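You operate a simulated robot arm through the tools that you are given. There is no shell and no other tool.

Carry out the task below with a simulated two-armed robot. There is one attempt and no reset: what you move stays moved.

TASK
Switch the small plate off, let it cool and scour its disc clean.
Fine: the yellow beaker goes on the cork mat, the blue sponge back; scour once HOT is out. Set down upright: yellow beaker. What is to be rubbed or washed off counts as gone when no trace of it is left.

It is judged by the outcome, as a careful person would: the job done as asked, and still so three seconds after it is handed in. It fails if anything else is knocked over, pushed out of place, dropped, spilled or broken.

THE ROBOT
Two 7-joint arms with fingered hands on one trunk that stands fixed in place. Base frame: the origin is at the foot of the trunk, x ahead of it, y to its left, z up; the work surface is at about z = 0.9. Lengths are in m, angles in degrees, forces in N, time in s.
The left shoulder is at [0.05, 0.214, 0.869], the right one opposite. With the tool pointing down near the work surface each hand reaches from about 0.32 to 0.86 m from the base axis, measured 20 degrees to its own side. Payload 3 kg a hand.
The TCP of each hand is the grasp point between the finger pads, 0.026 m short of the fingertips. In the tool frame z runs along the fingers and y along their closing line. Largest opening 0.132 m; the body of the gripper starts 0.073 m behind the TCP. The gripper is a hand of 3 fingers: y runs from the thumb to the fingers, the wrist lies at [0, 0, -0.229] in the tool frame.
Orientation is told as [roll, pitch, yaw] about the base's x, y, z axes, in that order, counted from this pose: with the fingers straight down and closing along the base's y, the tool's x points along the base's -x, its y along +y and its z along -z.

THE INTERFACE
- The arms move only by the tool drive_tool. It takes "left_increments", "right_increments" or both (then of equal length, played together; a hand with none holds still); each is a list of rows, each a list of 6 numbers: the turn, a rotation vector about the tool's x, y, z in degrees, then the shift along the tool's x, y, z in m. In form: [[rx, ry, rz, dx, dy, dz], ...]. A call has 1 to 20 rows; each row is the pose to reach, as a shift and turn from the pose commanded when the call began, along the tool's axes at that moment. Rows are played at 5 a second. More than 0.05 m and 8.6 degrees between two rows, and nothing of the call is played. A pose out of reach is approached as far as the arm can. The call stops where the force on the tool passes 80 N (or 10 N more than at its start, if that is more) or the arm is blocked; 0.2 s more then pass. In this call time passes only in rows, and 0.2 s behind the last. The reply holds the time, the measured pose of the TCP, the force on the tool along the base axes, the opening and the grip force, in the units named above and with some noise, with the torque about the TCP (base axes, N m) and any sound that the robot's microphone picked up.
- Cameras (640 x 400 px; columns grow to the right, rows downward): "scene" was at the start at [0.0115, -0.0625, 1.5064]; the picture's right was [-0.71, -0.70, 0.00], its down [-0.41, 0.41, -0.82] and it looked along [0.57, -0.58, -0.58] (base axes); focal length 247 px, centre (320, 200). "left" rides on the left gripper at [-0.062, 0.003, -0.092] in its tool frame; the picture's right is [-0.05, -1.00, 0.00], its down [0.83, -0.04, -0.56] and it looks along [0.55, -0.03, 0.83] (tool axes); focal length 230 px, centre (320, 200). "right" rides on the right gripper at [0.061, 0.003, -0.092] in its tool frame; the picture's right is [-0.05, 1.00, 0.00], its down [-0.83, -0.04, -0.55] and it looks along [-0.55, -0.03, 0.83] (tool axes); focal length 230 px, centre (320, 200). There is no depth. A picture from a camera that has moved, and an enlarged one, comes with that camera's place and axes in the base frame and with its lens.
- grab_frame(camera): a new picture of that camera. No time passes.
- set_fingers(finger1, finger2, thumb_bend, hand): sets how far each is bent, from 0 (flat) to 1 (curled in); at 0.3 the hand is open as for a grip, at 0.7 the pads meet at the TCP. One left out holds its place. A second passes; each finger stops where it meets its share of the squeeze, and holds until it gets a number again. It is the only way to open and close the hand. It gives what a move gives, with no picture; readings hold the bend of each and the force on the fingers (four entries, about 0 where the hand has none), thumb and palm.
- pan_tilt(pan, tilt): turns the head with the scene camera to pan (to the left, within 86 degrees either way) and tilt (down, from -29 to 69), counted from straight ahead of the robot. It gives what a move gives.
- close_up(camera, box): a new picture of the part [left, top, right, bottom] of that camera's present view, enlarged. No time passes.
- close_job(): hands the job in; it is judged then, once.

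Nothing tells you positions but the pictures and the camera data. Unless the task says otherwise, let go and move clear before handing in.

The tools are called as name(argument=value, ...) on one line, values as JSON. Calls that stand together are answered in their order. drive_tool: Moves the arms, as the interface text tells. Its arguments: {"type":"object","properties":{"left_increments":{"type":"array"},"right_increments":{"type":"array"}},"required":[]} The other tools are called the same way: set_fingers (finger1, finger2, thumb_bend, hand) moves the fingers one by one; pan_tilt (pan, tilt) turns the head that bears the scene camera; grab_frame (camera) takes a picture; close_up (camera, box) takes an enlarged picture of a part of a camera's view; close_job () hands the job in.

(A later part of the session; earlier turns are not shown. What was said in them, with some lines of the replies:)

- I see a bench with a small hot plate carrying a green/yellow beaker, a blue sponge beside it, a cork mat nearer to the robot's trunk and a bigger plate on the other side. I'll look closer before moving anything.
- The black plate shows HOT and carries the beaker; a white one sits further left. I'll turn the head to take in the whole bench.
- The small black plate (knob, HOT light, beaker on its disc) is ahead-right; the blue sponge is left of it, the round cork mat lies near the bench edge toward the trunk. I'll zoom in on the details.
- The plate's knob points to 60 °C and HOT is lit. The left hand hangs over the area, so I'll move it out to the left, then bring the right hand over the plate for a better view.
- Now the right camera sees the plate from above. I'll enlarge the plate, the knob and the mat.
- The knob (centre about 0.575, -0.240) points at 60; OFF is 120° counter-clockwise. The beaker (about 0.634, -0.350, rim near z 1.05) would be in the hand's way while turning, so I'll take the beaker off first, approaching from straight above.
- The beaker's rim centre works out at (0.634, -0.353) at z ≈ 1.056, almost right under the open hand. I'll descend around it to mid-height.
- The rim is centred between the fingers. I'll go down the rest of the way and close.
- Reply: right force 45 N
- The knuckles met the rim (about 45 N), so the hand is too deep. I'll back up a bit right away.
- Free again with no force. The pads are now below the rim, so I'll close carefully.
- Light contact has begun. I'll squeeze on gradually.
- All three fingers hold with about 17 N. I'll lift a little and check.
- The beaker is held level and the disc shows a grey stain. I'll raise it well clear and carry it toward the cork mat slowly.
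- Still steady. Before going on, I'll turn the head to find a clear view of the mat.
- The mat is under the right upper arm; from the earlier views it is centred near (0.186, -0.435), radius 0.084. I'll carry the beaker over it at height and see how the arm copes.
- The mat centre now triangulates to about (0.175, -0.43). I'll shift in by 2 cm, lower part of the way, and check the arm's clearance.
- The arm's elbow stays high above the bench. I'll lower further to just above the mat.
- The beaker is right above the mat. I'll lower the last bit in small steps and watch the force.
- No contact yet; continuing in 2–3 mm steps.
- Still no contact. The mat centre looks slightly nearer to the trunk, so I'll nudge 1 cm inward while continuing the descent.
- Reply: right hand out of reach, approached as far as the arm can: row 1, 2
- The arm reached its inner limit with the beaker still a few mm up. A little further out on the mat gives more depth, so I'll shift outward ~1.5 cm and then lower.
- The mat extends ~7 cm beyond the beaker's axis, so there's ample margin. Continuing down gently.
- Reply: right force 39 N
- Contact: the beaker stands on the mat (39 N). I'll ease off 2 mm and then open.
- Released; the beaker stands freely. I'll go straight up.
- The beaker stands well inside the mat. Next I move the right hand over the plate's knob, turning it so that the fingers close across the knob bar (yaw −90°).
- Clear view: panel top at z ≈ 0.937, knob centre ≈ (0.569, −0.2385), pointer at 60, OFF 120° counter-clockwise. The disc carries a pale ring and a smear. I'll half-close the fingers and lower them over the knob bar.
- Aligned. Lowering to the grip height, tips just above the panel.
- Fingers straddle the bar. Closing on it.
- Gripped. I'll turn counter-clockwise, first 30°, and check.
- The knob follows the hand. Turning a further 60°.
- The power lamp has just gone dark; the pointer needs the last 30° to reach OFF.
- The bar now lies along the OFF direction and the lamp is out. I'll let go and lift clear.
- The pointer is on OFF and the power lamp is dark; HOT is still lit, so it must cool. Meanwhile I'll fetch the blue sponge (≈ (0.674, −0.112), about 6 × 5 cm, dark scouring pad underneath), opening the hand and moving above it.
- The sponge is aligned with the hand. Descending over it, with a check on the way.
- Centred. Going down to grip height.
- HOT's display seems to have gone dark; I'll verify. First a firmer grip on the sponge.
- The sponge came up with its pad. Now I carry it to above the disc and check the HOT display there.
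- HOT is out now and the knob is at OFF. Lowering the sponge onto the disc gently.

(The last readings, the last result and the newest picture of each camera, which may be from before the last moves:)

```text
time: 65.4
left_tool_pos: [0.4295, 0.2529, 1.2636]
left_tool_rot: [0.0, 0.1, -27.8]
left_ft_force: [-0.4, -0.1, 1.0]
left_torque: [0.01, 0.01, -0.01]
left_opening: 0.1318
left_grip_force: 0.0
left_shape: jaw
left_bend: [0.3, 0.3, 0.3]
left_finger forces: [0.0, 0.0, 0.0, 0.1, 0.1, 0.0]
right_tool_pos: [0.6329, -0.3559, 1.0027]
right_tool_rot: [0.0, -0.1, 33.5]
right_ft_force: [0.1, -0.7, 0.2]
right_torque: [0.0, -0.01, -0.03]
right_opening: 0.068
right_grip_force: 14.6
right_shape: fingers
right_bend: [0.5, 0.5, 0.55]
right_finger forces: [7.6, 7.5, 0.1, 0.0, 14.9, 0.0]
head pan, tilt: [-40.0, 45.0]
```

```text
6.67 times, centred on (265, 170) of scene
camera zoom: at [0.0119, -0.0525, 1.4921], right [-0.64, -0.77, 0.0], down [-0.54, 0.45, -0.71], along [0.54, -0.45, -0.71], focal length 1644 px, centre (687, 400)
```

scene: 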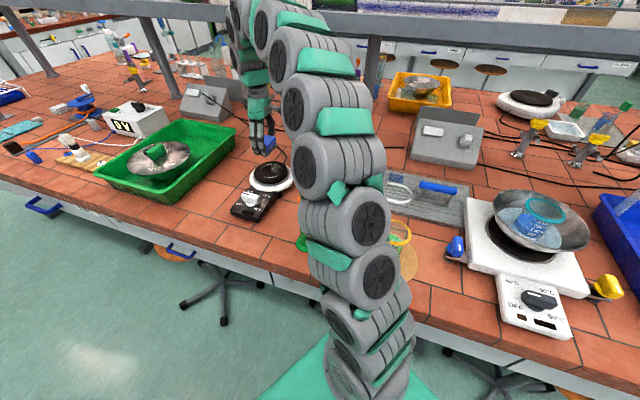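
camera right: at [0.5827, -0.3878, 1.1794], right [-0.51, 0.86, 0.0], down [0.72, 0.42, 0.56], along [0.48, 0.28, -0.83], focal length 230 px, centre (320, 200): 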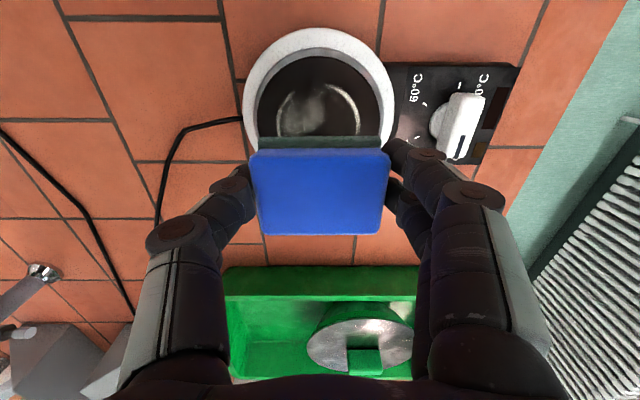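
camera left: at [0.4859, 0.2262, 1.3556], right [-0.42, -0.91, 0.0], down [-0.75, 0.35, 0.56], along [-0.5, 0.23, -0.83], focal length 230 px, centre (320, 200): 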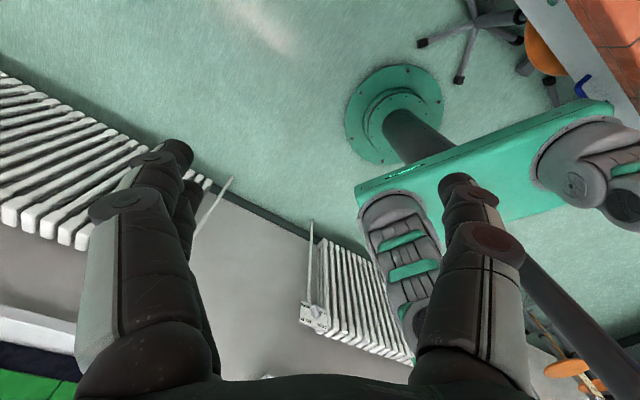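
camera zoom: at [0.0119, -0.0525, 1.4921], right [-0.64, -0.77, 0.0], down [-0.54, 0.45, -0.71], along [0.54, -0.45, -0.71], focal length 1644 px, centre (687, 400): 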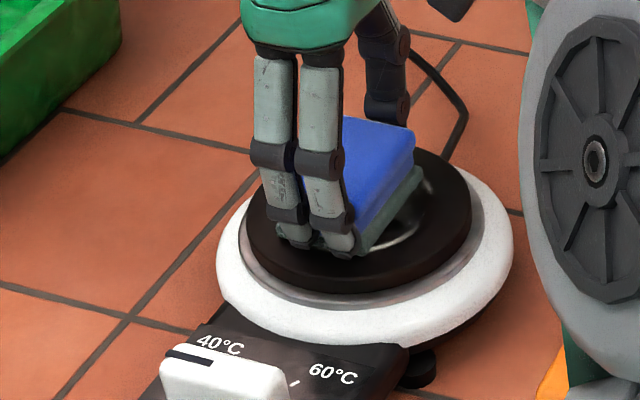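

drive_tool(right_increments=[[0, 0, 0, 0, 0, 0.0015]])

drive_tool(right_increments=[[0, 0, 0, 0, 0, 0.0015]])

drive_tool(right_increments=[[0, 0, 0, 0, 0, 0.0015]])

```text
time: 65.8
left_tool_pos: [0.4291, 0.2527, 1.2627]
left_tool_rot: [0.0, 0.0, -27.8]
left_ft_force: [-1.0, -0.3, -0.6]
left_torque: [0.04, 0.0, -0.03]
left_opening: 0.132
left_grip_force: 0.1
left_shape: jaw
left_bend: [0.3, 0.3, 0.3]
left_finger forces: [0.0, 0.0, 0.0, 0.1, 0.0, 0.0]
right_tool_pos: [0.6339, -0.3553, 0.9998]
right_tool_rot: [-0.1, 0.0, 33.5]
right_ft_force: [-0.4, 0.0, 5.6]
right_torque: [0.07, 0.05, 0.02]
right_opening: 0.0681
right_grip_force: 15.6
right_shape: fingers
right_bend: [0.5, 0.51, 0.55]
right_finger forces: [7.8, 7.8, 0.0, 0.0, 15.3, 0.1]
head pan, tilt: [-40.0, 45.0]
```

```text
time: 66.2
left_tool_pos: [0.4292, 0.253, 1.2638]
left_tool_rot: [-0.1, 0.0, -27.7]
left_ft_force: [-0.2, 0.1, 0.1]
left_torque: [-0.04, -0.03, -0.02]
left_opening: 0.132
left_grip_force: 0.0
left_shape: jaw
left_bend: [0.3, 0.3, 0.3]
left_finger forces: [0.0, 0.1, 0.0, 0.1, 0.0, 0.0]
right_tool_pos: [0.6331, -0.3551, 1.001]
right_tool_rot: [-0.1, -0.1, 33.5]
right_ft_force: [-2.1, 1.0, 21.5]
right_torque: [0.1, 0.11, 0.02]
right_opening: 0.0681
right_grip_force: 17.0
right_shape: fingers
right_bend: [0.5, 0.51, 0.56]
right_finger forces: [8.8, 8.9, 0.0, 0.0, 16.3, 0.0]
head pan, tilt: [-40.0, 45.0]
```

```text
time: 66.6
left_tool_pos: [0.4285, 0.2528, 1.2639]
left_tool_rot: [0.0, 0.0, -27.8]
left_ft_force: [-0.8, 0.0, 0.3]
left_torque: [0.0, -0.01, 0.0]
left_opening: 0.1321
left_grip_force: 0.2
left_shape: jaw
left_bend: [0.3, 0.3, 0.3]
left_finger forces: [0.0, 0.0, 0.0, 0.0, 0.1, 0.0]
right_tool_pos: [0.634, -0.3549, 0.9974]
right_tool_rot: [-0.1, -0.1, 33.4]
right_ft_force: [-3.1, -0.1, 35.0]
right_torque: [0.11, 0.15, 0.0]
right_opening: 0.0677
right_grip_force: 18.1
right_shape: fingers
right_bend: [0.51, 0.52, 0.57]
right_finger forces: [9.2, 9.4, 0.0, 0.0, 16.8, 0.0]
head pan, tilt: [-40.0, 45.0]
```

The pad is on the disc (force built to 35 N). I'll ease off to a moderate pressure and begin with a short test stroke.

drive_tool(right_increments=[[0, 0, 0, 0, 0, -0.002], [0, 0, 0, 0, 0.01, -0.002], [0, 0, 0, 0, 0.02, -0.002], [0, 0, 0, 0, 0.005, -0.002], [0, 0, 0, 0, -0.01, -0.002], [0, 0, 0, 0, -0.02, -0.002], [0, 0, 0, 0, 0, -0.002]])

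grab_frame(camera="right")

close_up(camera="scene", box=[210, 130, 300, 230])

```text
time: 68.2
left_tool_pos: [0.4291, 0.2522, 1.2629]
left_tool_rot: [0.0, 0.0, -27.8]
left_ft_force: [-0.5, 0.8, -0.2]
left_torque: [0.0, -0.01, -0.01]
left_opening: 0.1319
left_grip_force: 0.1
left_shape: jaw
left_bend: [0.3, 0.3, 0.3]
left_finger forces: [0.0, 0.1, 0.1, 0.0, 0.0, 0.1]
right_tool_pos: [0.635, -0.3569, 0.9986]
right_tool_rot: [0.0, -0.1, 33.4]
right_ft_force: [1.5, -2.1, 4.1]
right_torque: [0.02, -0.01, -0.01]
right_opening: 0.0678
right_grip_force: 16.1
right_shape: fingers
right_bend: [0.51, 0.51, 0.56]
right_finger forces: [7.2, 7.4, 0.0, 0.1, 17.5, 0.1]
head pan, tilt: [-40.0, 45.0]
```

```text
taken
camera right: at [0.5817, -0.3883, 1.0903], right [-0.51, 0.86, 0.0], down [0.72, 0.42, 0.56], along [0.48, 0.28, -0.83], focal length 230 px, centre (320, 200)
```

right: 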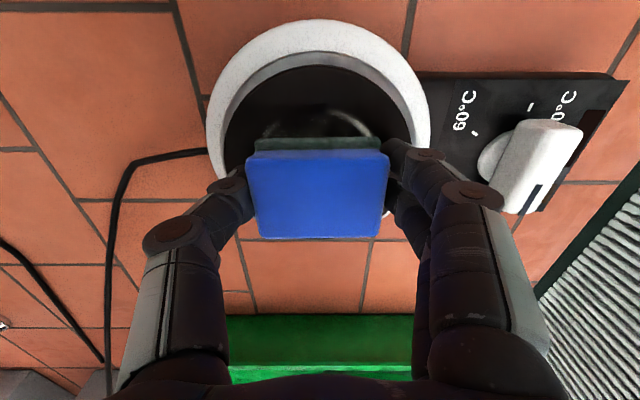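

```text
4.00 times, centred on (255, 180) of scene
camera zoom: at [0.0118, -0.0525, 1.4921], right [-0.64, -0.77, 0.0], down [-0.54, 0.45, -0.71], along [0.54, -0.45, -0.71], focal length 987 px, centre (580, 280)
```

zoom: 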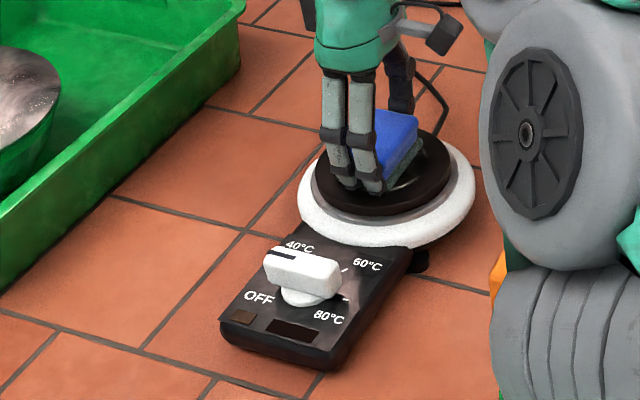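

The plate stays put and pressure is light. Now a full set of strokes covering the whole stained area, with slightly more pressure.

drive_tool(right_increments=[[0, 0, 0, 0, 0.015, 0.0007], [0, 0, 0, 0, -0.015, 0.0007], [0, 0, 0, 0.012, -0.02, 0.0007], [0, 0, 0, 0.012, 0.01, 0.0007], [0, 0, 0, 0.012, 0.02, 0.0007], [0, 0, 0, 0.022, 0.01, 0.0007], [0, 0, 0, 0.022, -0.02, 0.0007], [0, 0, 0, 0.03, -0.02, 0.0007], [0, 0, 0, 0.03, 0.01, 0.0007], [0, 0, 0, 0.03, 0.02, 0.0007], [0, 0, 0, 0.02, 0, 0.0007], [0, 0, 0, 0, 0, 0.0007], [0, 0, 0, -0.012, 0.02, 0.0007], [0, 0, 0, -0.012, -0.02, 0.0007], [0, 0, 0, -0.022, -0.02, 0.0007], [0, 0, 0, -0.022, 0.02, 0.0007], [0, 0, 0, -0.03, 0.02, 0.0007], [0, 0, 0, -0.03, -0.02, 0.0007], [0, 0, 0, -0.015, -0.01, 0.0007], [0, 0, 0, 0, 0, 0.0007]])

grab_frame(camera="right")

close_up(camera="scene", box=[210, 130, 300, 230])

```text
time: 72.4
left_tool_pos: [0.4292, 0.2516, 1.2648]
left_tool_rot: [0.1, 0.0, -27.8]
left_ft_force: [-0.1, -0.2, 0.3]
left_torque: [0.0, -0.03, 0.01]
left_opening: 0.1321
left_grip_force: 0.0
left_shape: jaw
left_bend: [0.3, 0.3, 0.3]
left_finger forces: [0.0, 0.0, 0.0, 0.0, 0.0, 0.1]
right_tool_pos: [0.634, -0.3559, 0.9987]
right_tool_rot: [-0.1, 0.1, 33.5]
right_ft_force: [4.4, -0.3, 4.2]
right_torque: [0.04, 0.0, -0.11]
right_opening: 0.0678
right_grip_force: 16.2
right_shape: fingers
right_bend: [0.5, 0.51, 0.56]
right_finger forces: [7.4, 7.5, 0.0, 0.0, 17.4, 0.0]
head pan, tilt: [-40.0, 45.0]
```

```text
taken
camera right: at [0.5811, -0.3879, 1.0898], right [-0.51, 0.86, 0.0], down [0.72, 0.42, 0.56], along [0.48, 0.28, -0.83], focal length 230 px, centre (320, 200)
```

right: 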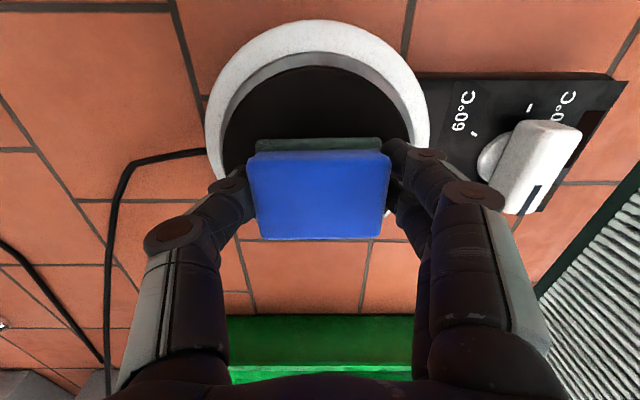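

```text
4.00 times, centred on (255, 180) of scene
camera zoom: at [0.0119, -0.0525, 1.4921], right [-0.64, -0.77, 0.0], down [-0.54, 0.45, -0.71], along [0.54, -0.45, -0.71], focal length 987 px, centre (580, 280)
```

zoom: 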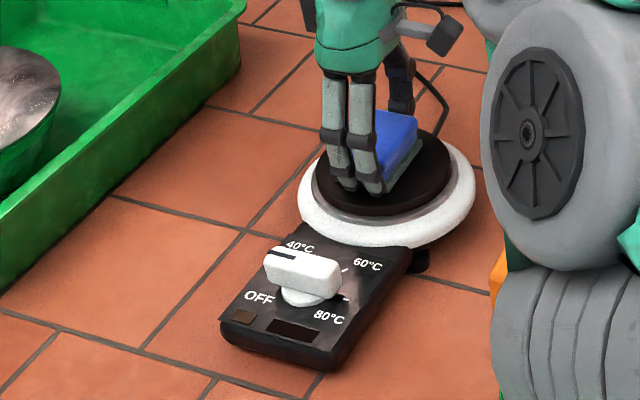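

The visible near side is already clean. A second set of crosswise strokes, then I'll lift and inspect.

drive_tool(right_increments=[[0, 0, 0, 0.02, 0, 0.0003], [0, 0, 0, 0.03, -0.01, 0.0003], [0, 0, 0, 0, -0.015, 0.0003], [0, 0, 0, -0.03, -0.015, 0.0003], [0, 0, 0, -0.03, 0, 0.0003], [0, 0, 0, 0, 0, 0.0003], [0, 0, 0, 0.03, 0.005, 0.0003], [0, 0, 0, 0.03, 0.015, 0.0003], [0, 0, 0, 0, 0.018, 0.0003], [0, 0, 0, -0.03, 0.018, 0.0003], [0, 0, 0, -0.015, 0.025, 0.0003], [0, 0, 0, 0.015, 0.025, 0.0003], [0, 0, 0, 0.02, 0, 0.0003], [0, 0, 0, 0.015, -0.025, 0.0003], [0, 0, 0, -0.015, -0.025, 0.0003], [0, 0, 0, -0.02, 0, 0.0003], [0, 0, 0, 0, 0, 0.0003], [0, 0, 0, 0, 0, -0.01], [0, 0, 0, 0, 0, -0.04], [0, 0, 0, 0, 0, -0.08]])

close_up(camera="right", box=[200, 0, 460, 180])

close_up(camera="scene", box=[235, 140, 305, 210])

```text
time: 76.6
left_tool_pos: [0.4296, 0.2517, 1.2639]
left_tool_rot: [0.0, 0.0, -27.7]
left_ft_force: [-0.8, -0.1, 0.2]
left_torque: [0.0, 0.02, -0.01]
left_opening: 0.132
left_grip_force: 0.0
left_shape: jaw
left_bend: [0.3, 0.3, 0.3]
left_finger forces: [0.0, 0.0, 0.1, 0.0, 0.0, 0.0]
right_tool_pos: [0.6325, -0.3542, 1.0787]
right_tool_rot: [0.1, 0.0, 33.5]
right_ft_force: [0.5, 0.6, -1.5]
right_torque: [0.0, 0.03, 0.02]
right_opening: 0.0675
right_grip_force: 14.6
right_shape: fingers
right_bend: [0.51, 0.51, 0.56]
right_finger forces: [7.6, 7.4, 0.0, 0.0, 14.8, 0.0]
head pan, tilt: [-40.0, 45.0]
```

```text
2.22 times, centred on (330, 90) of right
camera zoom: at [0.5801, -0.3866, 1.1704], right [-0.51, 0.86, 0.0], down [0.72, 0.42, 0.55], along [0.48, 0.28, -0.83], focal length 511 px, centre (298, 444)
```

zoom: 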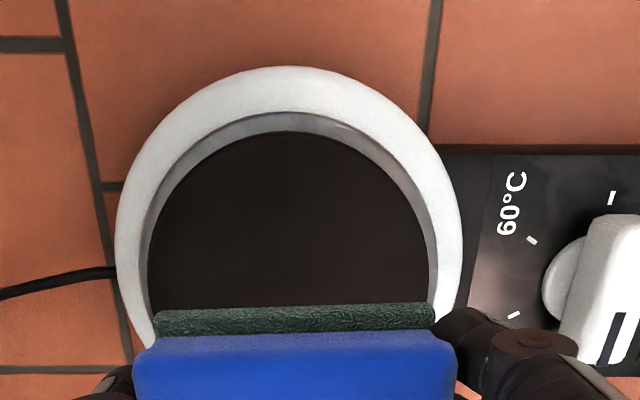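

```text
5.71 times, centred on (270, 175) of scene
camera zoom: at [0.0119, -0.0525, 1.4921], right [-0.64, -0.77, 0.0], down [-0.54, 0.45, -0.71], along [0.54, -0.45, -0.71], focal length 1410 px, centre (606, 343)
```

zoom: 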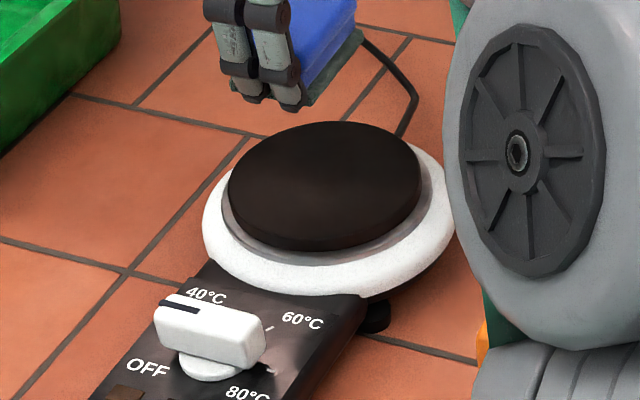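

The disc looks clean. I'll enlarge it further before putting the sponge away.

close_up(camera="scene", box=[250, 158, 290, 188])

drive_tool(right_increments=[[0, 0, 0, -0.02, 0.03, -0.005], [0, 0, 0, -0.04, 0.06, -0.01], [0, 0, 0, -0.05, 0.09, -0.01]])

grab_frame(camera="right")

```text
13.33 times, centred on (270, 173) of scene
camera zoom: at [0.0119, -0.0525, 1.4921], right [-0.64, -0.77, 0.0], down [-0.54, 0.45, -0.71], along [0.54, -0.45, -0.71], focal length 3289 px, centre (987, 560)
```

zoom: 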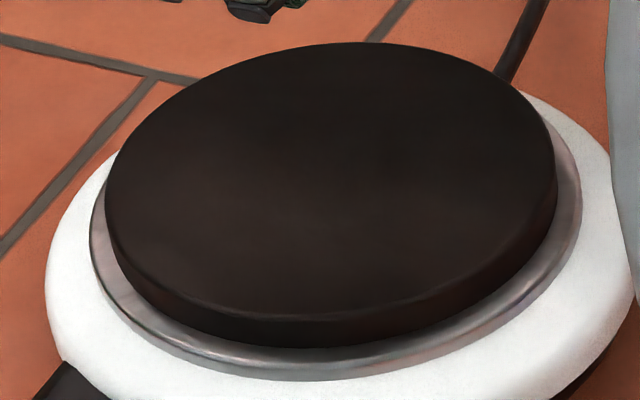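

```text
time: 77.4
left_tool_pos: [0.4292, 0.2529, 1.2629]
left_tool_rot: [0.0, 0.0, -27.8]
left_ft_force: [-0.5, 0.2, -0.1]
left_torque: [0.01, 0.02, 0.01]
left_opening: 0.1319
left_grip_force: 0.0
left_shape: jaw
left_bend: [0.3, 0.3, 0.3]
left_finger forces: [0.1, 0.0, 0.1, 0.1, 0.1, 0.0]
right_tool_pos: [0.6275, -0.2509, 1.0896]
right_tool_rot: [0.0, 0.1, 33.4]
right_ft_force: [0.4, -0.6, -0.1]
right_torque: [0.04, -0.01, -0.02]
right_opening: 0.0675
right_grip_force: 14.9
right_shape: fingers
right_bend: [0.51, 0.51, 0.56]
right_finger forces: [7.4, 7.4, 0.0, 0.1, 14.8, 0.0]
head pan, tilt: [-40.0, 45.0]
```

```text
taken
camera right: at [0.5744, -0.2834, 1.18], right [-0.51, 0.86, 0.0], down [0.72, 0.42, 0.56], along [0.48, 0.28, -0.83], focal length 230 px, centre (320, 200)
```

right: 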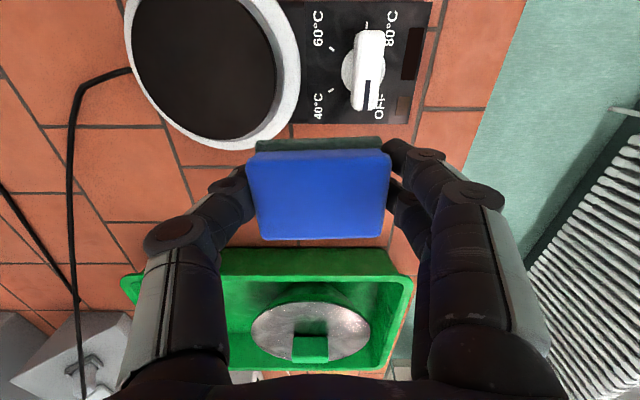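

close_up(camera="right", box=[110, 0, 300, 150])

close_up(camera="right", box=[290, 0, 440, 140])

```text
2.67 times, centred on (205, 75) of right
camera zoom: at [0.5744, -0.2834, 1.18], right [-0.51, 0.86, 0.0], down [0.72, 0.42, 0.56], along [0.48, 0.28, -0.83], focal length 614 px, centre (627, 533)
```

zoom: 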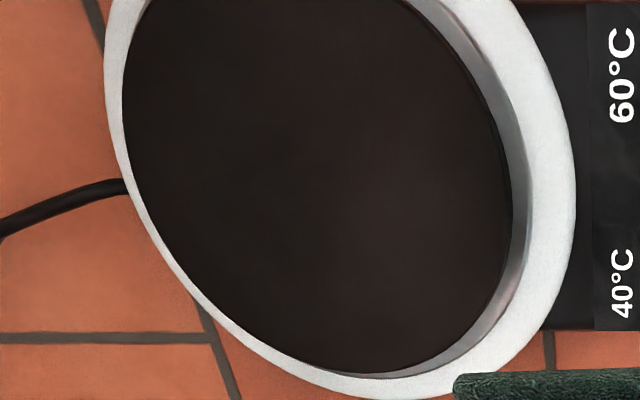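

```text
2.86 times, centred on (365, 70) of right
camera zoom: at [0.5744, -0.2834, 1.18], right [-0.51, 0.86, 0.0], down [0.72, 0.42, 0.56], along [0.48, 0.28, -0.83], focal length 657 px, centre (191, 571)
```

zoom: 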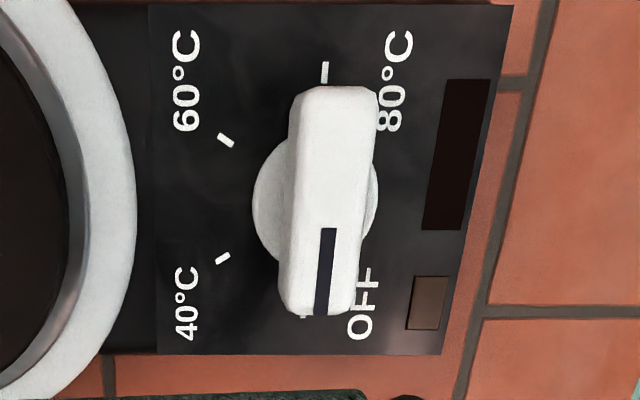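

Disc clean, knob at OFF, HOT dark. Now I return the sponge to its original spot, (0.6795, −0.111).

drive_tool(right_increments=[[0, 0, 0, -0.0241, 0.0176, 0], [0, 0, 0, -0.0483, 0.0351, 0], [0, 0, 0, -0.0724, 0.0527, 0], [0, 0, 0, -0.0966, 0.0702, 0], [0, 0, 0, -0.1207, 0.0878, 0.005]])

grab_frame(camera="right")

```text
time: 78.6
left_tool_pos: [0.4294, 0.2519, 1.2627]
left_tool_rot: [0.0, 0.0, -27.6]
left_ft_force: [-0.8, 0.9, 0.0]
left_torque: [-0.03, 0.05, -0.01]
left_opening: 0.1319
left_grip_force: 0.0
left_shape: jaw
left_bend: [0.3, 0.3, 0.3]
left_finger forces: [0.0, 0.0, 0.0, 0.0, 0.1, 0.0]
right_tool_pos: [0.6778, -0.1126, 1.0826]
right_tool_rot: [0.2, 0.0, 33.4]
right_ft_force: [0.6, 0.0, -0.1]
right_torque: [-0.01, 0.0, -0.02]
right_opening: 0.0672
right_grip_force: 14.4
right_shape: fingers
right_bend: [0.51, 0.51, 0.56]
right_finger forces: [7.4, 7.4, 0.1, 0.0, 14.6, 0.0]
head pan, tilt: [-40.0, 45.0]
```

```text
taken
camera right: at [0.6253, -0.1441, 1.1742], right [-0.51, 0.86, 0.0], down [0.72, 0.42, 0.55], along [0.48, 0.28, -0.83], focal length 230 px, centre (320, 200)
```

right: 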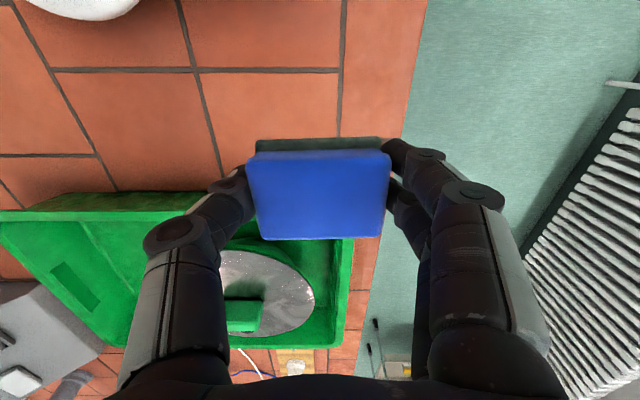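

drive_tool(right_increments=[[0, 0, 0, -0.0025, 0, 0.03], [0, 0, 0, -0.0025, 0, 0.065], [0, 0, 0, -0.0025, 0, 0.1], [0, 0, 0, -0.0025, 0, 0.125], [0, 0, 0, -0.0025, 0, 0.138]])

drive_tool(right_increments=[[0, 0, 0, 0, 0, 0.002]])

```text
time: 79.8
left_tool_pos: [0.4294, 0.2519, 1.2633]
left_tool_rot: [0.0, 0.0, -27.8]
left_ft_force: [0.8, 0.4, -1.1]
left_torque: [0.0, -0.03, -0.01]
left_opening: 0.132
left_grip_force: 0.0
left_shape: jaw
left_bend: [0.3, 0.3, 0.3]
left_finger forces: [0.1, 0.0, 0.1, 0.1, 0.0, 0.1]
right_tool_pos: [0.6793, -0.1104, 0.9456]
right_tool_rot: [0.0, -0.1, 33.6]
right_ft_force: [0.2, 0.4, -0.9]
right_torque: [-0.01, 0.01, 0.01]
right_opening: 0.0675
right_grip_force: 14.2
right_shape: fingers
right_bend: [0.51, 0.51, 0.56]
right_finger forces: [7.2, 7.3, 0.1, 0.0, 14.7, 0.0]
head pan, tilt: [-40.0, 45.0]
```

```text
time: 80.2
left_tool_pos: [0.4306, 0.2529, 1.2633]
left_tool_rot: [0.0, 0.0, -27.8]
left_ft_force: [-0.4, -0.3, 0.0]
left_torque: [0.0, 0.0, 0.0]
left_opening: 0.1318
left_grip_force: 0.1
left_shape: jaw
left_bend: [0.3, 0.3, 0.3]
left_finger forces: [0.1, 0.1, 0.1, 0.0, 0.0, 0.0]
right_tool_pos: [0.6802, -0.1111, 0.9426]
right_tool_rot: [-0.1, 0.0, 33.5]
right_ft_force: [0.1, -0.3, -0.2]
right_torque: [0.02, 0.01, -0.03]
right_opening: 0.0673
right_grip_force: 14.8
right_shape: fingers
right_bend: [0.51, 0.51, 0.56]
right_finger forces: [7.4, 7.1, 0.0, 0.0, 14.7, 0.0]
head pan, tilt: [-40.0, 45.0]
```

drive_tool(right_increments=[[0, 0, 0, 0, 0, 0.0015]])

drive_tool(right_increments=[[0, 0, 0, 0, 0, 0.0015]])

```text
time: 80.6
left_tool_pos: [0.4299, 0.2529, 1.2639]
left_tool_rot: [0.0, -0.1, -27.8]
left_ft_force: [0.6, -0.1, 0.0]
left_torque: [0.03, 0.0, 0.0]
left_opening: 0.132
left_grip_force: 0.0
left_shape: jaw
left_bend: [0.3, 0.3, 0.3]
left_finger forces: [0.0, 0.1, 0.0, 0.0, 0.1, 0.1]
right_tool_pos: [0.6805, -0.1107, 0.9417]
right_tool_rot: [0.0, 0.0, 33.5]
right_ft_force: [-0.2, -0.1, -0.5]
right_torque: [0.01, -0.02, 0.02]
right_opening: 0.0672
right_grip_force: 14.6
right_shape: fingers
right_bend: [0.51, 0.51, 0.56]
right_finger forces: [7.2, 7.3, 0.0, 0.0, 14.6, 0.1]
head pan, tilt: [-40.0, 45.0]
```

```text
time: 81.0
left_tool_pos: [0.4299, 0.2522, 1.2628]
left_tool_rot: [0.1, 0.0, -27.8]
left_ft_force: [0.1, -1.2, -0.8]
left_torque: [-0.03, -0.01, 0.01]
left_opening: 0.1319
left_grip_force: 0.2
left_shape: jaw
left_bend: [0.3, 0.3, 0.3]
left_finger forces: [0.0, 0.0, 0.0, 0.0, 0.0, 0.0]
right_tool_pos: [0.6797, -0.1112, 0.9393]
right_tool_rot: [0.1, 0.0, 33.5]
right_ft_force: [0.9, -0.3, -0.5]
right_torque: [0.01, 0.02, -0.01]
right_opening: 0.0674
right_grip_force: 14.3
right_shape: fingers
right_bend: [0.51, 0.51, 0.56]
right_finger forces: [7.4, 7.2, 0.0, 0.0, 14.8, 0.0]
head pan, tilt: [-40.0, 45.0]
```

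drive_tool(right_increments=[[0, 0, 0, 0, 0, 0.001]])

drive_tool(right_increments=[[0, 0, 0, 0, 0, 0.001]])

```text
time: 81.4
left_tool_pos: [0.4296, 0.2522, 1.2632]
left_tool_rot: [0.0, 0.0, -27.7]
left_ft_force: [-0.1, 0.1, -0.5]
left_torque: [0.0, 0.02, 0.02]
left_opening: 0.1319
left_grip_force: 0.0
left_shape: jaw
left_bend: [0.3, 0.3, 0.3]
left_finger forces: [0.0, 0.0, 0.1, 0.1, 0.1, 0.0]
right_tool_pos: [0.6801, -0.1105, 0.9398]
right_tool_rot: [0.0, 0.0, 33.6]
right_ft_force: [-0.1, -0.2, -0.5]
right_torque: [0.03, 0.0, 0.03]
right_opening: 0.0674
right_grip_force: 15.2
right_shape: fingers
right_bend: [0.51, 0.51, 0.56]
right_finger forces: [7.3, 7.3, 0.0, 0.0, 14.7, 0.0]
head pan, tilt: [-40.0, 45.0]
```

```text
time: 81.8
left_tool_pos: [0.43, 0.2522, 1.2636]
left_tool_rot: [0.0, 0.0, -27.8]
left_ft_force: [-0.5, 0.2, -0.3]
left_torque: [-0.01, -0.01, 0.0]
left_opening: 0.1319
left_grip_force: 0.1
left_shape: jaw
left_bend: [0.3, 0.3, 0.3]
left_finger forces: [0.0, 0.0, 0.0, 0.0, 0.1, 0.0]
right_tool_pos: [0.6796, -0.11, 0.9375]
right_tool_rot: [0.0, 0.0, 33.6]
right_ft_force: [0.3, 0.1, 0.8]
right_torque: [-0.01, 0.0, 0.01]
right_opening: 0.0676
right_grip_force: 14.2
right_shape: fingers
right_bend: [0.51, 0.51, 0.56]
right_finger forces: [7.4, 7.3, 0.0, 0.0, 14.7, 0.1]
head pan, tilt: [-40.0, 45.0]
```

drive_tool(right_increments=[[0, 0, 0, 0, 0, 0.001]])

close_up(camera="scene", box=[170, 170, 240, 230])

```text
time: 82.2
left_tool_pos: [0.4291, 0.2528, 1.2632]
left_tool_rot: [0.0, 0.0, -27.8]
left_ft_force: [0.3, -0.3, -0.5]
left_torque: [0.01, 0.0, -0.03]
left_opening: 0.132
left_grip_force: 0.0
left_shape: jaw
left_bend: [0.3, 0.3, 0.3]
left_finger forces: [0.0, 0.0, 0.0, 0.1, 0.0, 0.1]
right_tool_pos: [0.681, -0.1107, 0.9385]
right_tool_rot: [0.0, 0.1, 33.5]
right_ft_force: [-0.6, 0.0, -0.5]
right_torque: [-0.02, -0.01, -0.01]
right_opening: 0.0673
right_grip_force: 15.0
right_shape: fingers
right_bend: [0.51, 0.51, 0.56]
right_finger forces: [7.3, 7.2, 0.1, 0.0, 14.7, 0.0]
head pan, tilt: [-40.0, 45.0]
```

```text
6.67 times, centred on (205, 200) of scene
camera zoom: at [0.0119, -0.0525, 1.4921], right [-0.64, -0.77, 0.0], down [-0.54, 0.45, -0.71], along [0.54, -0.45, -0.71], focal length 1644 px, centre (1087, 200)
```

zoom: 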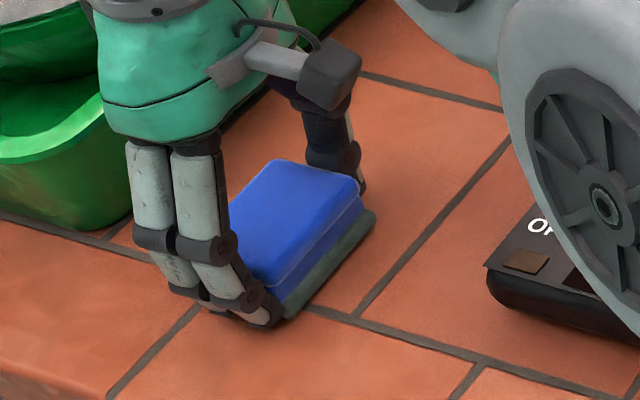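

drive_tool(right_increments=[[0, 0, 0, 0, 0, 0.001]])

drive_tool(right_increments=[[0, 0, 0, 0, 0, 0.001]])

```text
time: 82.6
left_tool_pos: [0.429, 0.2509, 1.2632]
left_tool_rot: [0.0, -0.1, -27.9]
left_ft_force: [0.0, 0.1, 0.8]
left_torque: [-0.04, 0.0, -0.01]
left_opening: 0.1319
left_grip_force: 0.1
left_shape: jaw
left_bend: [0.3, 0.3, 0.3]
left_finger forces: [0.1, 0.0, 0.1, 0.0, 0.0, 0.0]
right_tool_pos: [0.6809, -0.1116, 0.9378]
right_tool_rot: [0.1, 0.0, 33.5]
right_ft_force: [0.4, 0.2, -0.5]
right_torque: [0.0, 0.0, 0.0]
right_opening: 0.0673
right_grip_force: 14.3
right_shape: fingers
right_bend: [0.51, 0.51, 0.56]
right_finger forces: [7.3, 7.3, 0.0, 0.1, 14.6, 0.0]
head pan, tilt: [-40.0, 45.0]
```

```text
time: 83.0
left_tool_pos: [0.4297, 0.2522, 1.2635]
left_tool_rot: [0.0, 0.0, -27.8]
left_ft_force: [0.8, -1.0, 0.7]
left_torque: [-0.04, 0.0, 0.02]
left_opening: 0.1322
left_grip_force: 0.0
left_shape: jaw
left_bend: [0.3, 0.3, 0.3]
left_finger forces: [0.0, 0.0, 0.0, 0.0, 0.0, 0.1]
right_tool_pos: [0.6801, -0.1112, 0.9351]
right_tool_rot: [0.0, 0.0, 33.5]
right_ft_force: [-0.1, 0.0, -0.6]
right_torque: [-0.03, -0.04, -0.02]
right_opening: 0.0675
right_grip_force: 14.7
right_shape: fingers
right_bend: [0.51, 0.51, 0.56]
right_finger forces: [7.3, 7.4, 0.1, 0.1, 14.7, 0.0]
head pan, tilt: [-40.0, 45.0]
```

drive_tool(right_increments=[[0, 0, 0, 0, 0, 0.001]])

drive_tool(right_increments=[[0, 0, 0, 0, 0, 0.001]])

close_up(camera="scene", box=[180, 185, 230, 225])

```text
time: 83.4
left_tool_pos: [0.4297, 0.2523, 1.2623]
left_tool_rot: [0.0, 0.0, -27.7]
left_ft_force: [-0.2, 0.4, -0.1]
left_torque: [-0.02, 0.01, -0.04]
left_opening: 0.1321
left_grip_force: 0.0
left_shape: jaw
left_bend: [0.3, 0.3, 0.3]
left_finger forces: [0.0, 0.0, 0.1, 0.1, 0.0, 0.0]
right_tool_pos: [0.6798, -0.11, 0.9363]
right_tool_rot: [0.0, 0.0, 33.5]
right_ft_force: [-1.0, -1.3, 4.3]
right_torque: [0.08, 0.11, 0.01]
right_opening: 0.0674
right_grip_force: 14.8
right_shape: fingers
right_bend: [0.51, 0.52, 0.56]
right_finger forces: [7.2, 7.3, 0.0, 0.1, 15.0, 0.1]
head pan, tilt: [-40.0, 45.0]
```

```text
time: 83.8
left_tool_pos: [0.4295, 0.2524, 1.2629]
left_tool_rot: [-0.1, 0.0, -27.8]
left_ft_force: [-0.6, -0.1, 0.3]
left_torque: [0.03, -0.01, 0.0]
left_opening: 0.132
left_grip_force: 0.0
left_shape: jaw
left_bend: [0.3, 0.3, 0.3]
left_finger forces: [0.0, 0.0, 0.1, 0.1, 0.0, 0.0]
right_tool_pos: [0.6792, -0.1112, 0.9337]
right_tool_rot: [-0.1, -0.1, 33.5]
right_ft_force: [0.2, -0.9, 12.3]
right_torque: [0.09, 0.07, 0.02]
right_opening: 0.0673
right_grip_force: 15.5
right_shape: fingers
right_bend: [0.51, 0.52, 0.56]
right_finger forces: [7.7, 7.6, 0.1, 0.1, 15.7, 0.0]
head pan, tilt: [-40.0, 45.0]
```

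```text
10.00 times, centred on (205, 205) of scene
camera zoom: at [0.0117, -0.0524, 1.4921], right [-0.64, -0.77, 0.0], down [-0.54, 0.45, -0.71], along [0.54, -0.45, -0.71], focal length 2467 px, centre (1470, 150)
```

zoom: 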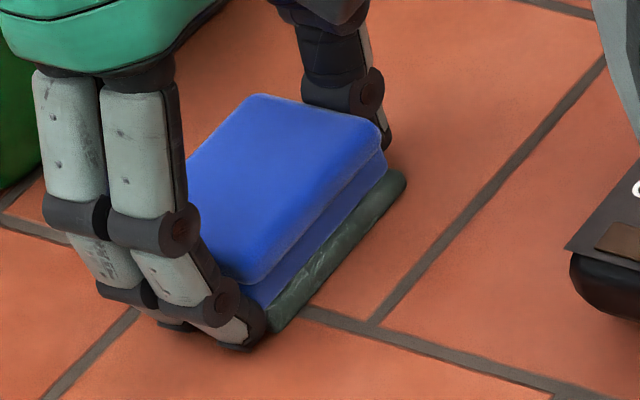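

On the bench. I'll back off a millimetre, open in two steps and lift away.

drive_tool(right_increments=[[0, 0, 0, 0, 0, -0.001]])

set_fingers(hand="right", finger1=0.47, finger2=0.47, thumb_bend=0.47)

set_fingers(hand="right", finger1=0.4, finger2=0.4, thumb_bend=0.4)

drive_tool(right_increments=[[0, 0, 0, 0, 0, -0.015], [0, 0, 0, 0, 0, -0.04], [0, 0, 0, 0, 0, -0.08], [0, 0, 0, 0, 0, -0.12], [0, 0, 0, 0, 0, -0.16], [0, 0, 0, 0, 0, -0.2], [0, 0, 0, 0, 0, -0.24], [0, 0, 0, 0, 0, -0.27]])

grab_frame(camera="right")

grab_frame(camera="scene")

close_up(camera="scene", box=[170, 150, 300, 230])

```text
time: 84.2
left_tool_pos: [0.4298, 0.2527, 1.2628]
left_tool_rot: [0.0, 0.1, -27.9]
left_ft_force: [-0.3, 0.7, -0.2]
left_torque: [0.04, 0.0, -0.01]
left_opening: 0.1317
left_grip_force: 0.0
left_shape: jaw
left_bend: [0.3, 0.3, 0.3]
left_finger forces: [0.1, 0.1, 0.0, 0.0, 0.0, 0.0]
right_tool_pos: [0.6793, -0.1102, 0.9344]
right_tool_rot: [0.0, 0.0, 33.5]
right_ft_force: [3.0, -0.2, 10.4]
right_torque: [0.15, 0.0, 0.01]
right_opening: 0.0676
right_grip_force: 15.8
right_shape: fingers
right_bend: [0.51, 0.52, 0.56]
right_finger forces: [7.4, 7.2, 0.0, 0.0, 16.3, 0.0]
head pan, tilt: [-40.0, 45.0]
```

```text
time: 85.2
left_tool_pos: [0.4291, 0.2516, 1.2635]
left_tool_rot: [0.0, 0.0, -27.7]
left_ft_force: [-0.5, 0.5, 0.1]
left_torque: [-0.02, 0.02, -0.02]
left_opening: 0.132
left_grip_force: 0.1
left_shape: jaw
left_bend: [0.3, 0.3, 0.3]
left_finger forces: [0.0, 0.1, 0.0, 0.1, 0.0, 0.1]
right_tool_pos: [0.6802, -0.1102, 0.9344]
right_tool_rot: [0.0, -0.1, 33.5]
right_ft_force: [-0.4, 0.3, -0.6]
right_torque: [-0.04, 0.02, 0.01]
right_opening: 0.0771
right_grip_force: 0.1
right_shape: fingers
right_bend: [0.47, 0.47, 0.47]
right_finger forces: [0.0, 0.0, 0.1, 0.0, 0.0, 0.0]
head pan, tilt: [-40.0, 45.0]
```

```text
time: 86.2
left_tool_pos: [0.4297, 0.2517, 1.2628]
left_tool_rot: [0.0, 0.0, -27.8]
left_ft_force: [0.3, -0.4, 0.0]
left_torque: [0.0, 0.04, 0.01]
left_opening: 0.1318
left_grip_force: 0.0
left_shape: jaw
left_bend: [0.3, 0.3, 0.3]
left_finger forces: [0.1, 0.0, 0.1, 0.0, 0.0, 0.1]
right_tool_pos: [0.6782, -0.1105, 0.9345]
right_tool_rot: [0.0, 0.1, 33.5]
right_ft_force: [-0.1, 0.1, -0.4]
right_torque: [-0.03, -0.01, -0.02]
right_opening: 0.1012
right_grip_force: 0.1
right_shape: fingers
right_bend: [0.4, 0.4, 0.4]
right_finger forces: [0.0, 0.0, 0.0, 0.0, 0.1, 0.1]
head pan, tilt: [-40.0, 45.0]
```

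```text
time: 88.0
left_tool_pos: [0.4294, 0.2535, 1.2642]
left_tool_rot: [0.0, -0.1, -27.7]
left_ft_force: [-1.0, -0.4, -0.1]
left_torque: [0.02, -0.02, -0.02]
left_opening: 0.132
left_grip_force: 0.0
left_shape: jaw
left_bend: [0.3, 0.3, 0.3]
left_finger forces: [0.0, 0.0, 0.0, 0.0, 0.0, 0.0]
right_tool_pos: [0.6775, -0.1116, 1.1598]
right_tool_rot: [0.1, 0.0, 33.5]
right_ft_force: [-0.9, -0.1, 0.0]
right_torque: [0.04, 0.02, 0.02]
right_opening: 0.1012
right_grip_force: 0.1
right_shape: fingers
right_bend: [0.4, 0.4, 0.4]
right_finger forces: [0.0, 0.1, 0.1, 0.1, 0.1, 0.1]
right hand out of reach, approached as far as the arm can: row 7, 8
head pan, tilt: [-40.0, 45.0]
```

```text
taken
camera right: at [0.6249, -0.1432, 1.251], right [-0.51, 0.86, 0.0], down [0.72, 0.42, 0.55], along [0.48, 0.28, -0.83], focal length 230 px, centre (320, 200)
```

right: 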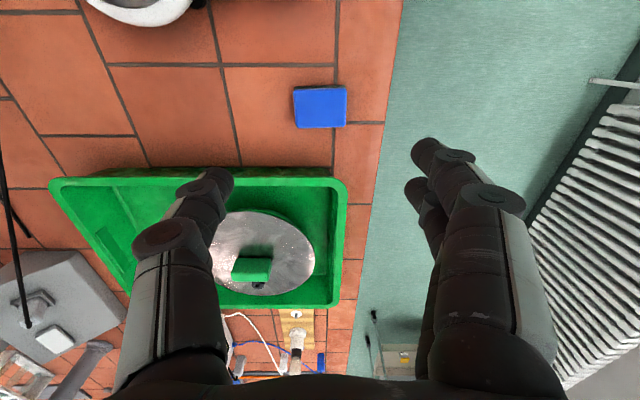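

```text
taken
```

scene: 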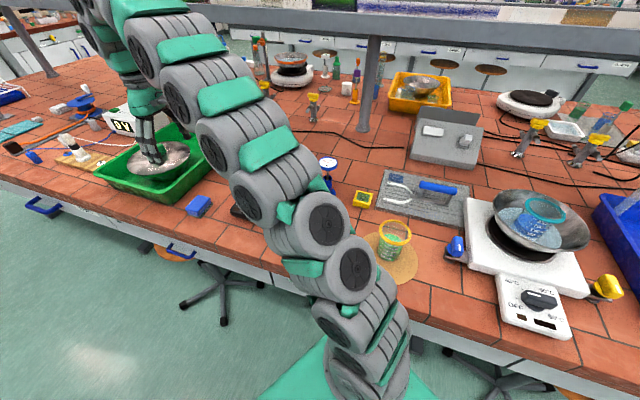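

```text
4.92 times, centred on (235, 190) of scene
camera zoom: at [0.0119, -0.0525, 1.4921], right [-0.64, -0.77, 0.0], down [-0.54, 0.45, -0.71], along [0.54, -0.45, -0.71], focal length 1214 px, centre (738, 249)
```

zoom: 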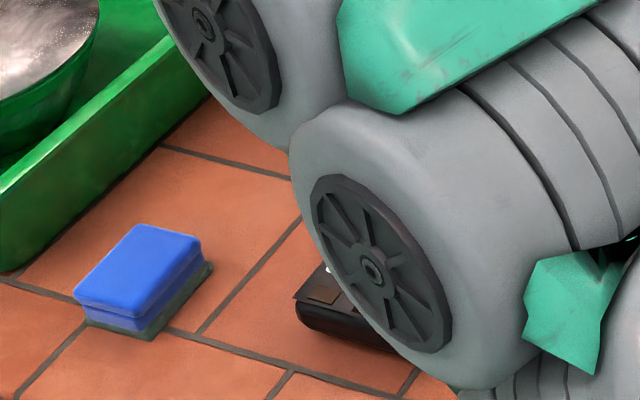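

The sponge is back exactly where it was. Now I withdraw the right hand and check everything once more.

drive_tool(right_increments=[[0, 0, 6.1, 0.0306, 0.0005, 0], [0, 0, 12.2, 0.0612, 0.001, 0], [0, 0, 18.3, 0.0918, 0.0015, 0], [0, 0, 24.4, 0.1224, 0.002, 0], [0, 0, 30.5, 0.153, 0.0025, -0.01], [0, 0, 36.6, 0.1836, 0.003, -0.02], [0, 0, 42.7, 0.2142, 0.0035, -0.03], [0, 0, 48.8, 0.2448, 0.004, -0.04], [0, 0, 54.9, 0.2754, 0.0045, -0.05], [0, 0, 61.0, 0.3059, 0.0045, -0.06]])

grab_frame(camera="right")

grab_frame(camera="scene")

```text
time: 90.2
left_tool_pos: [0.4294, 0.2509, 1.2636]
left_tool_rot: [0.1, 0.1, -27.8]
left_ft_force: [0.7, -1.2, 0.6]
left_torque: [-0.04, 0.02, 0.03]
left_opening: 0.1319
left_grip_force: 0.0
left_shape: jaw
left_bend: [0.3, 0.3, 0.3]
left_finger forces: [0.0, 0.1, 0.0, 0.1, 0.0, 0.1]
right_tool_pos: [0.4202, -0.2769, 1.2191]
right_tool_rot: [0.0, 0.2, -27.6]
right_ft_force: [-0.4, -0.8, 0.1]
right_torque: [0.02, -0.03, 0.02]
right_opening: 0.1009
right_grip_force: 0.0
right_shape: fingers
right_bend: [0.4, 0.4, 0.4]
right_finger forces: [0.1, 0.0, 0.0, 0.0, 0.0, 0.1]
head pan, tilt: [-40.0, 45.0]
```

```text
taken
camera right: at [0.3679, -0.2457, 1.3109], right [0.51, 0.86, 0.0], down [0.72, -0.42, 0.55], along [0.48, -0.28, -0.83], focal length 230 px, centre (320, 200)
```

right: 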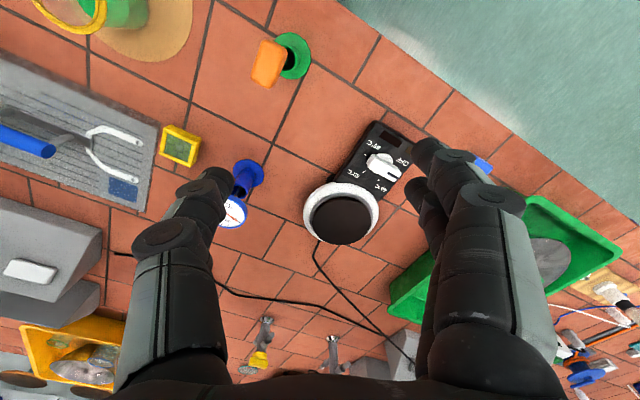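

```text
taken
```

scene: 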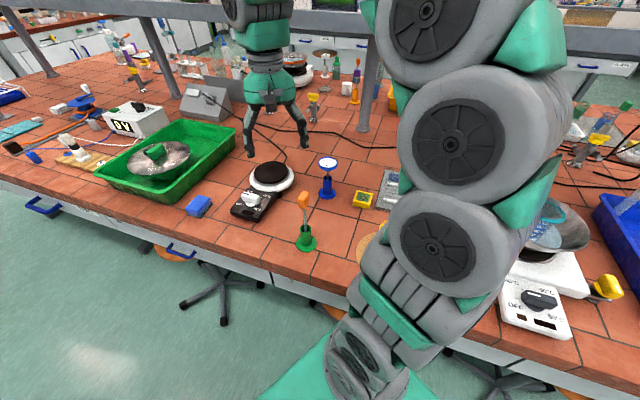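

close_up(camera="right", box=[290, 110, 430, 250])

close_up(camera="scene", box=[180, 150, 310, 230])

pan_tilt(pan=-20, tilt=60)

grab_frame(camera="scene")

```text
2.86 times, centred on (360, 180) of right
camera zoom: at [0.3679, -0.2457, 1.3109], right [0.51, 0.86, 0.0], down [0.72, -0.42, 0.55], along [0.48, -0.28, -0.83], focal length 657 px, centre (206, 257)
```

zoom: 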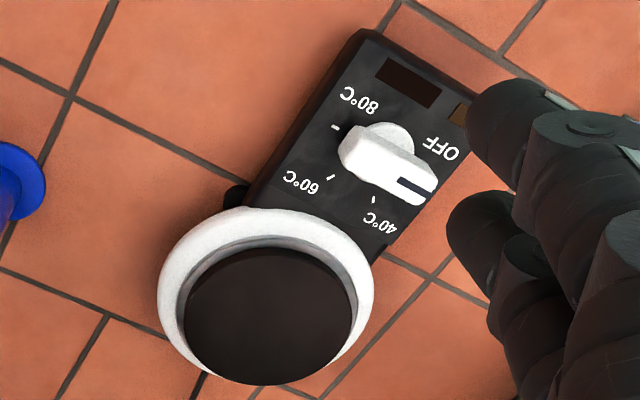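

```text
4.92 times, centred on (245, 190) of scene
camera zoom: at [0.0119, -0.0525, 1.4921], right [-0.64, -0.77, 0.0], down [-0.54, 0.45, -0.71], along [0.54, -0.45, -0.71], focal length 1214 px, centre (689, 249)
```

zoom: 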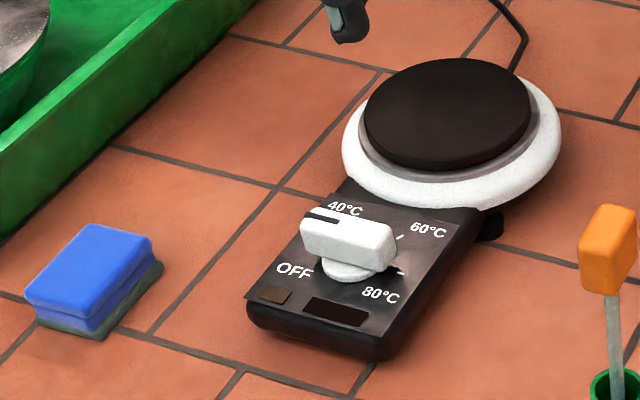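

```text
time: 91.1
left_tool_pos: [0.4292, 0.2512, 1.263]
left_tool_rot: [0.0, 0.0, -27.9]
left_ft_force: [-0.1, 0.2, -0.7]
left_torque: [-0.02, -0.03, 0.01]
left_opening: 0.132
left_grip_force: 0.1
left_shape: jaw
left_bend: [0.3, 0.3, 0.3]
left_finger forces: [0.0, 0.0, 0.0, 0.0, 0.0, 0.1]
right_tool_pos: [0.4213, -0.2756, 1.2186]
right_tool_rot: [0.0, -0.1, -27.4]
right_ft_force: [-0.6, 0.4, 0.0]
right_torque: [0.0, 0.02, 0.02]
right_opening: 0.1012
right_grip_force: 0.1
right_shape: fingers
right_bend: [0.4, 0.4, 0.4]
right_finger forces: [0.0, 0.0, 0.0, 0.0, 0.0, 0.0]
head pan, tilt: [-20.0, 60.0]
```

```text
taken
```

scene: 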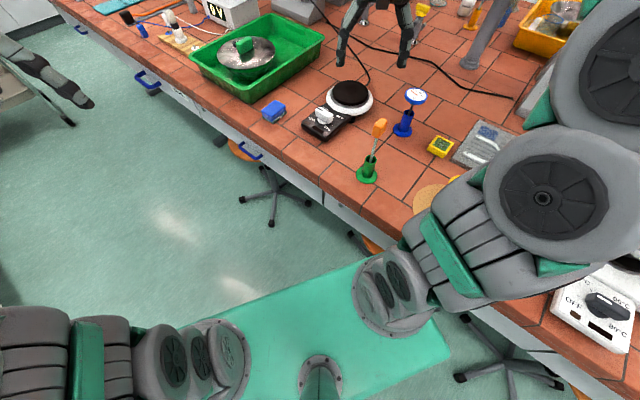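

The disc is uniformly clean, the knob is at OFF with HOT out, the beaker stands on the cork mat, and the sponge is back in its place. Both hands are clear, so I hand the job in.

close_job()

```text
The job is handed in.
```

The job is done and handed in. The small plate is off, has cooled, and its disc is scoured clean.

- **Plate:** the knob points to OFF, and both the power lamp and the HOT display are dark. I only started scouring after HOT had gone out.
- **Disc:** the pale ring and the smear are gone; the enlarged pictures show no trace left.
- **Yellow beaker:** it stands upright on the cork mat with its contents in it. I moved it before turning the knob, because it was in the hand's way.
- **Blue sponge:** it is back on the bench in the spot and orientation it came from.

Two contacts were harder than intended. The hand pressed on the beaker's rim with about 45 N before I backed off and gripped it again, and setting it down on the mat peaked at about 39 N. Nothing spilled or shifted in the pictures afterwards, and both hands are clear of the bench.
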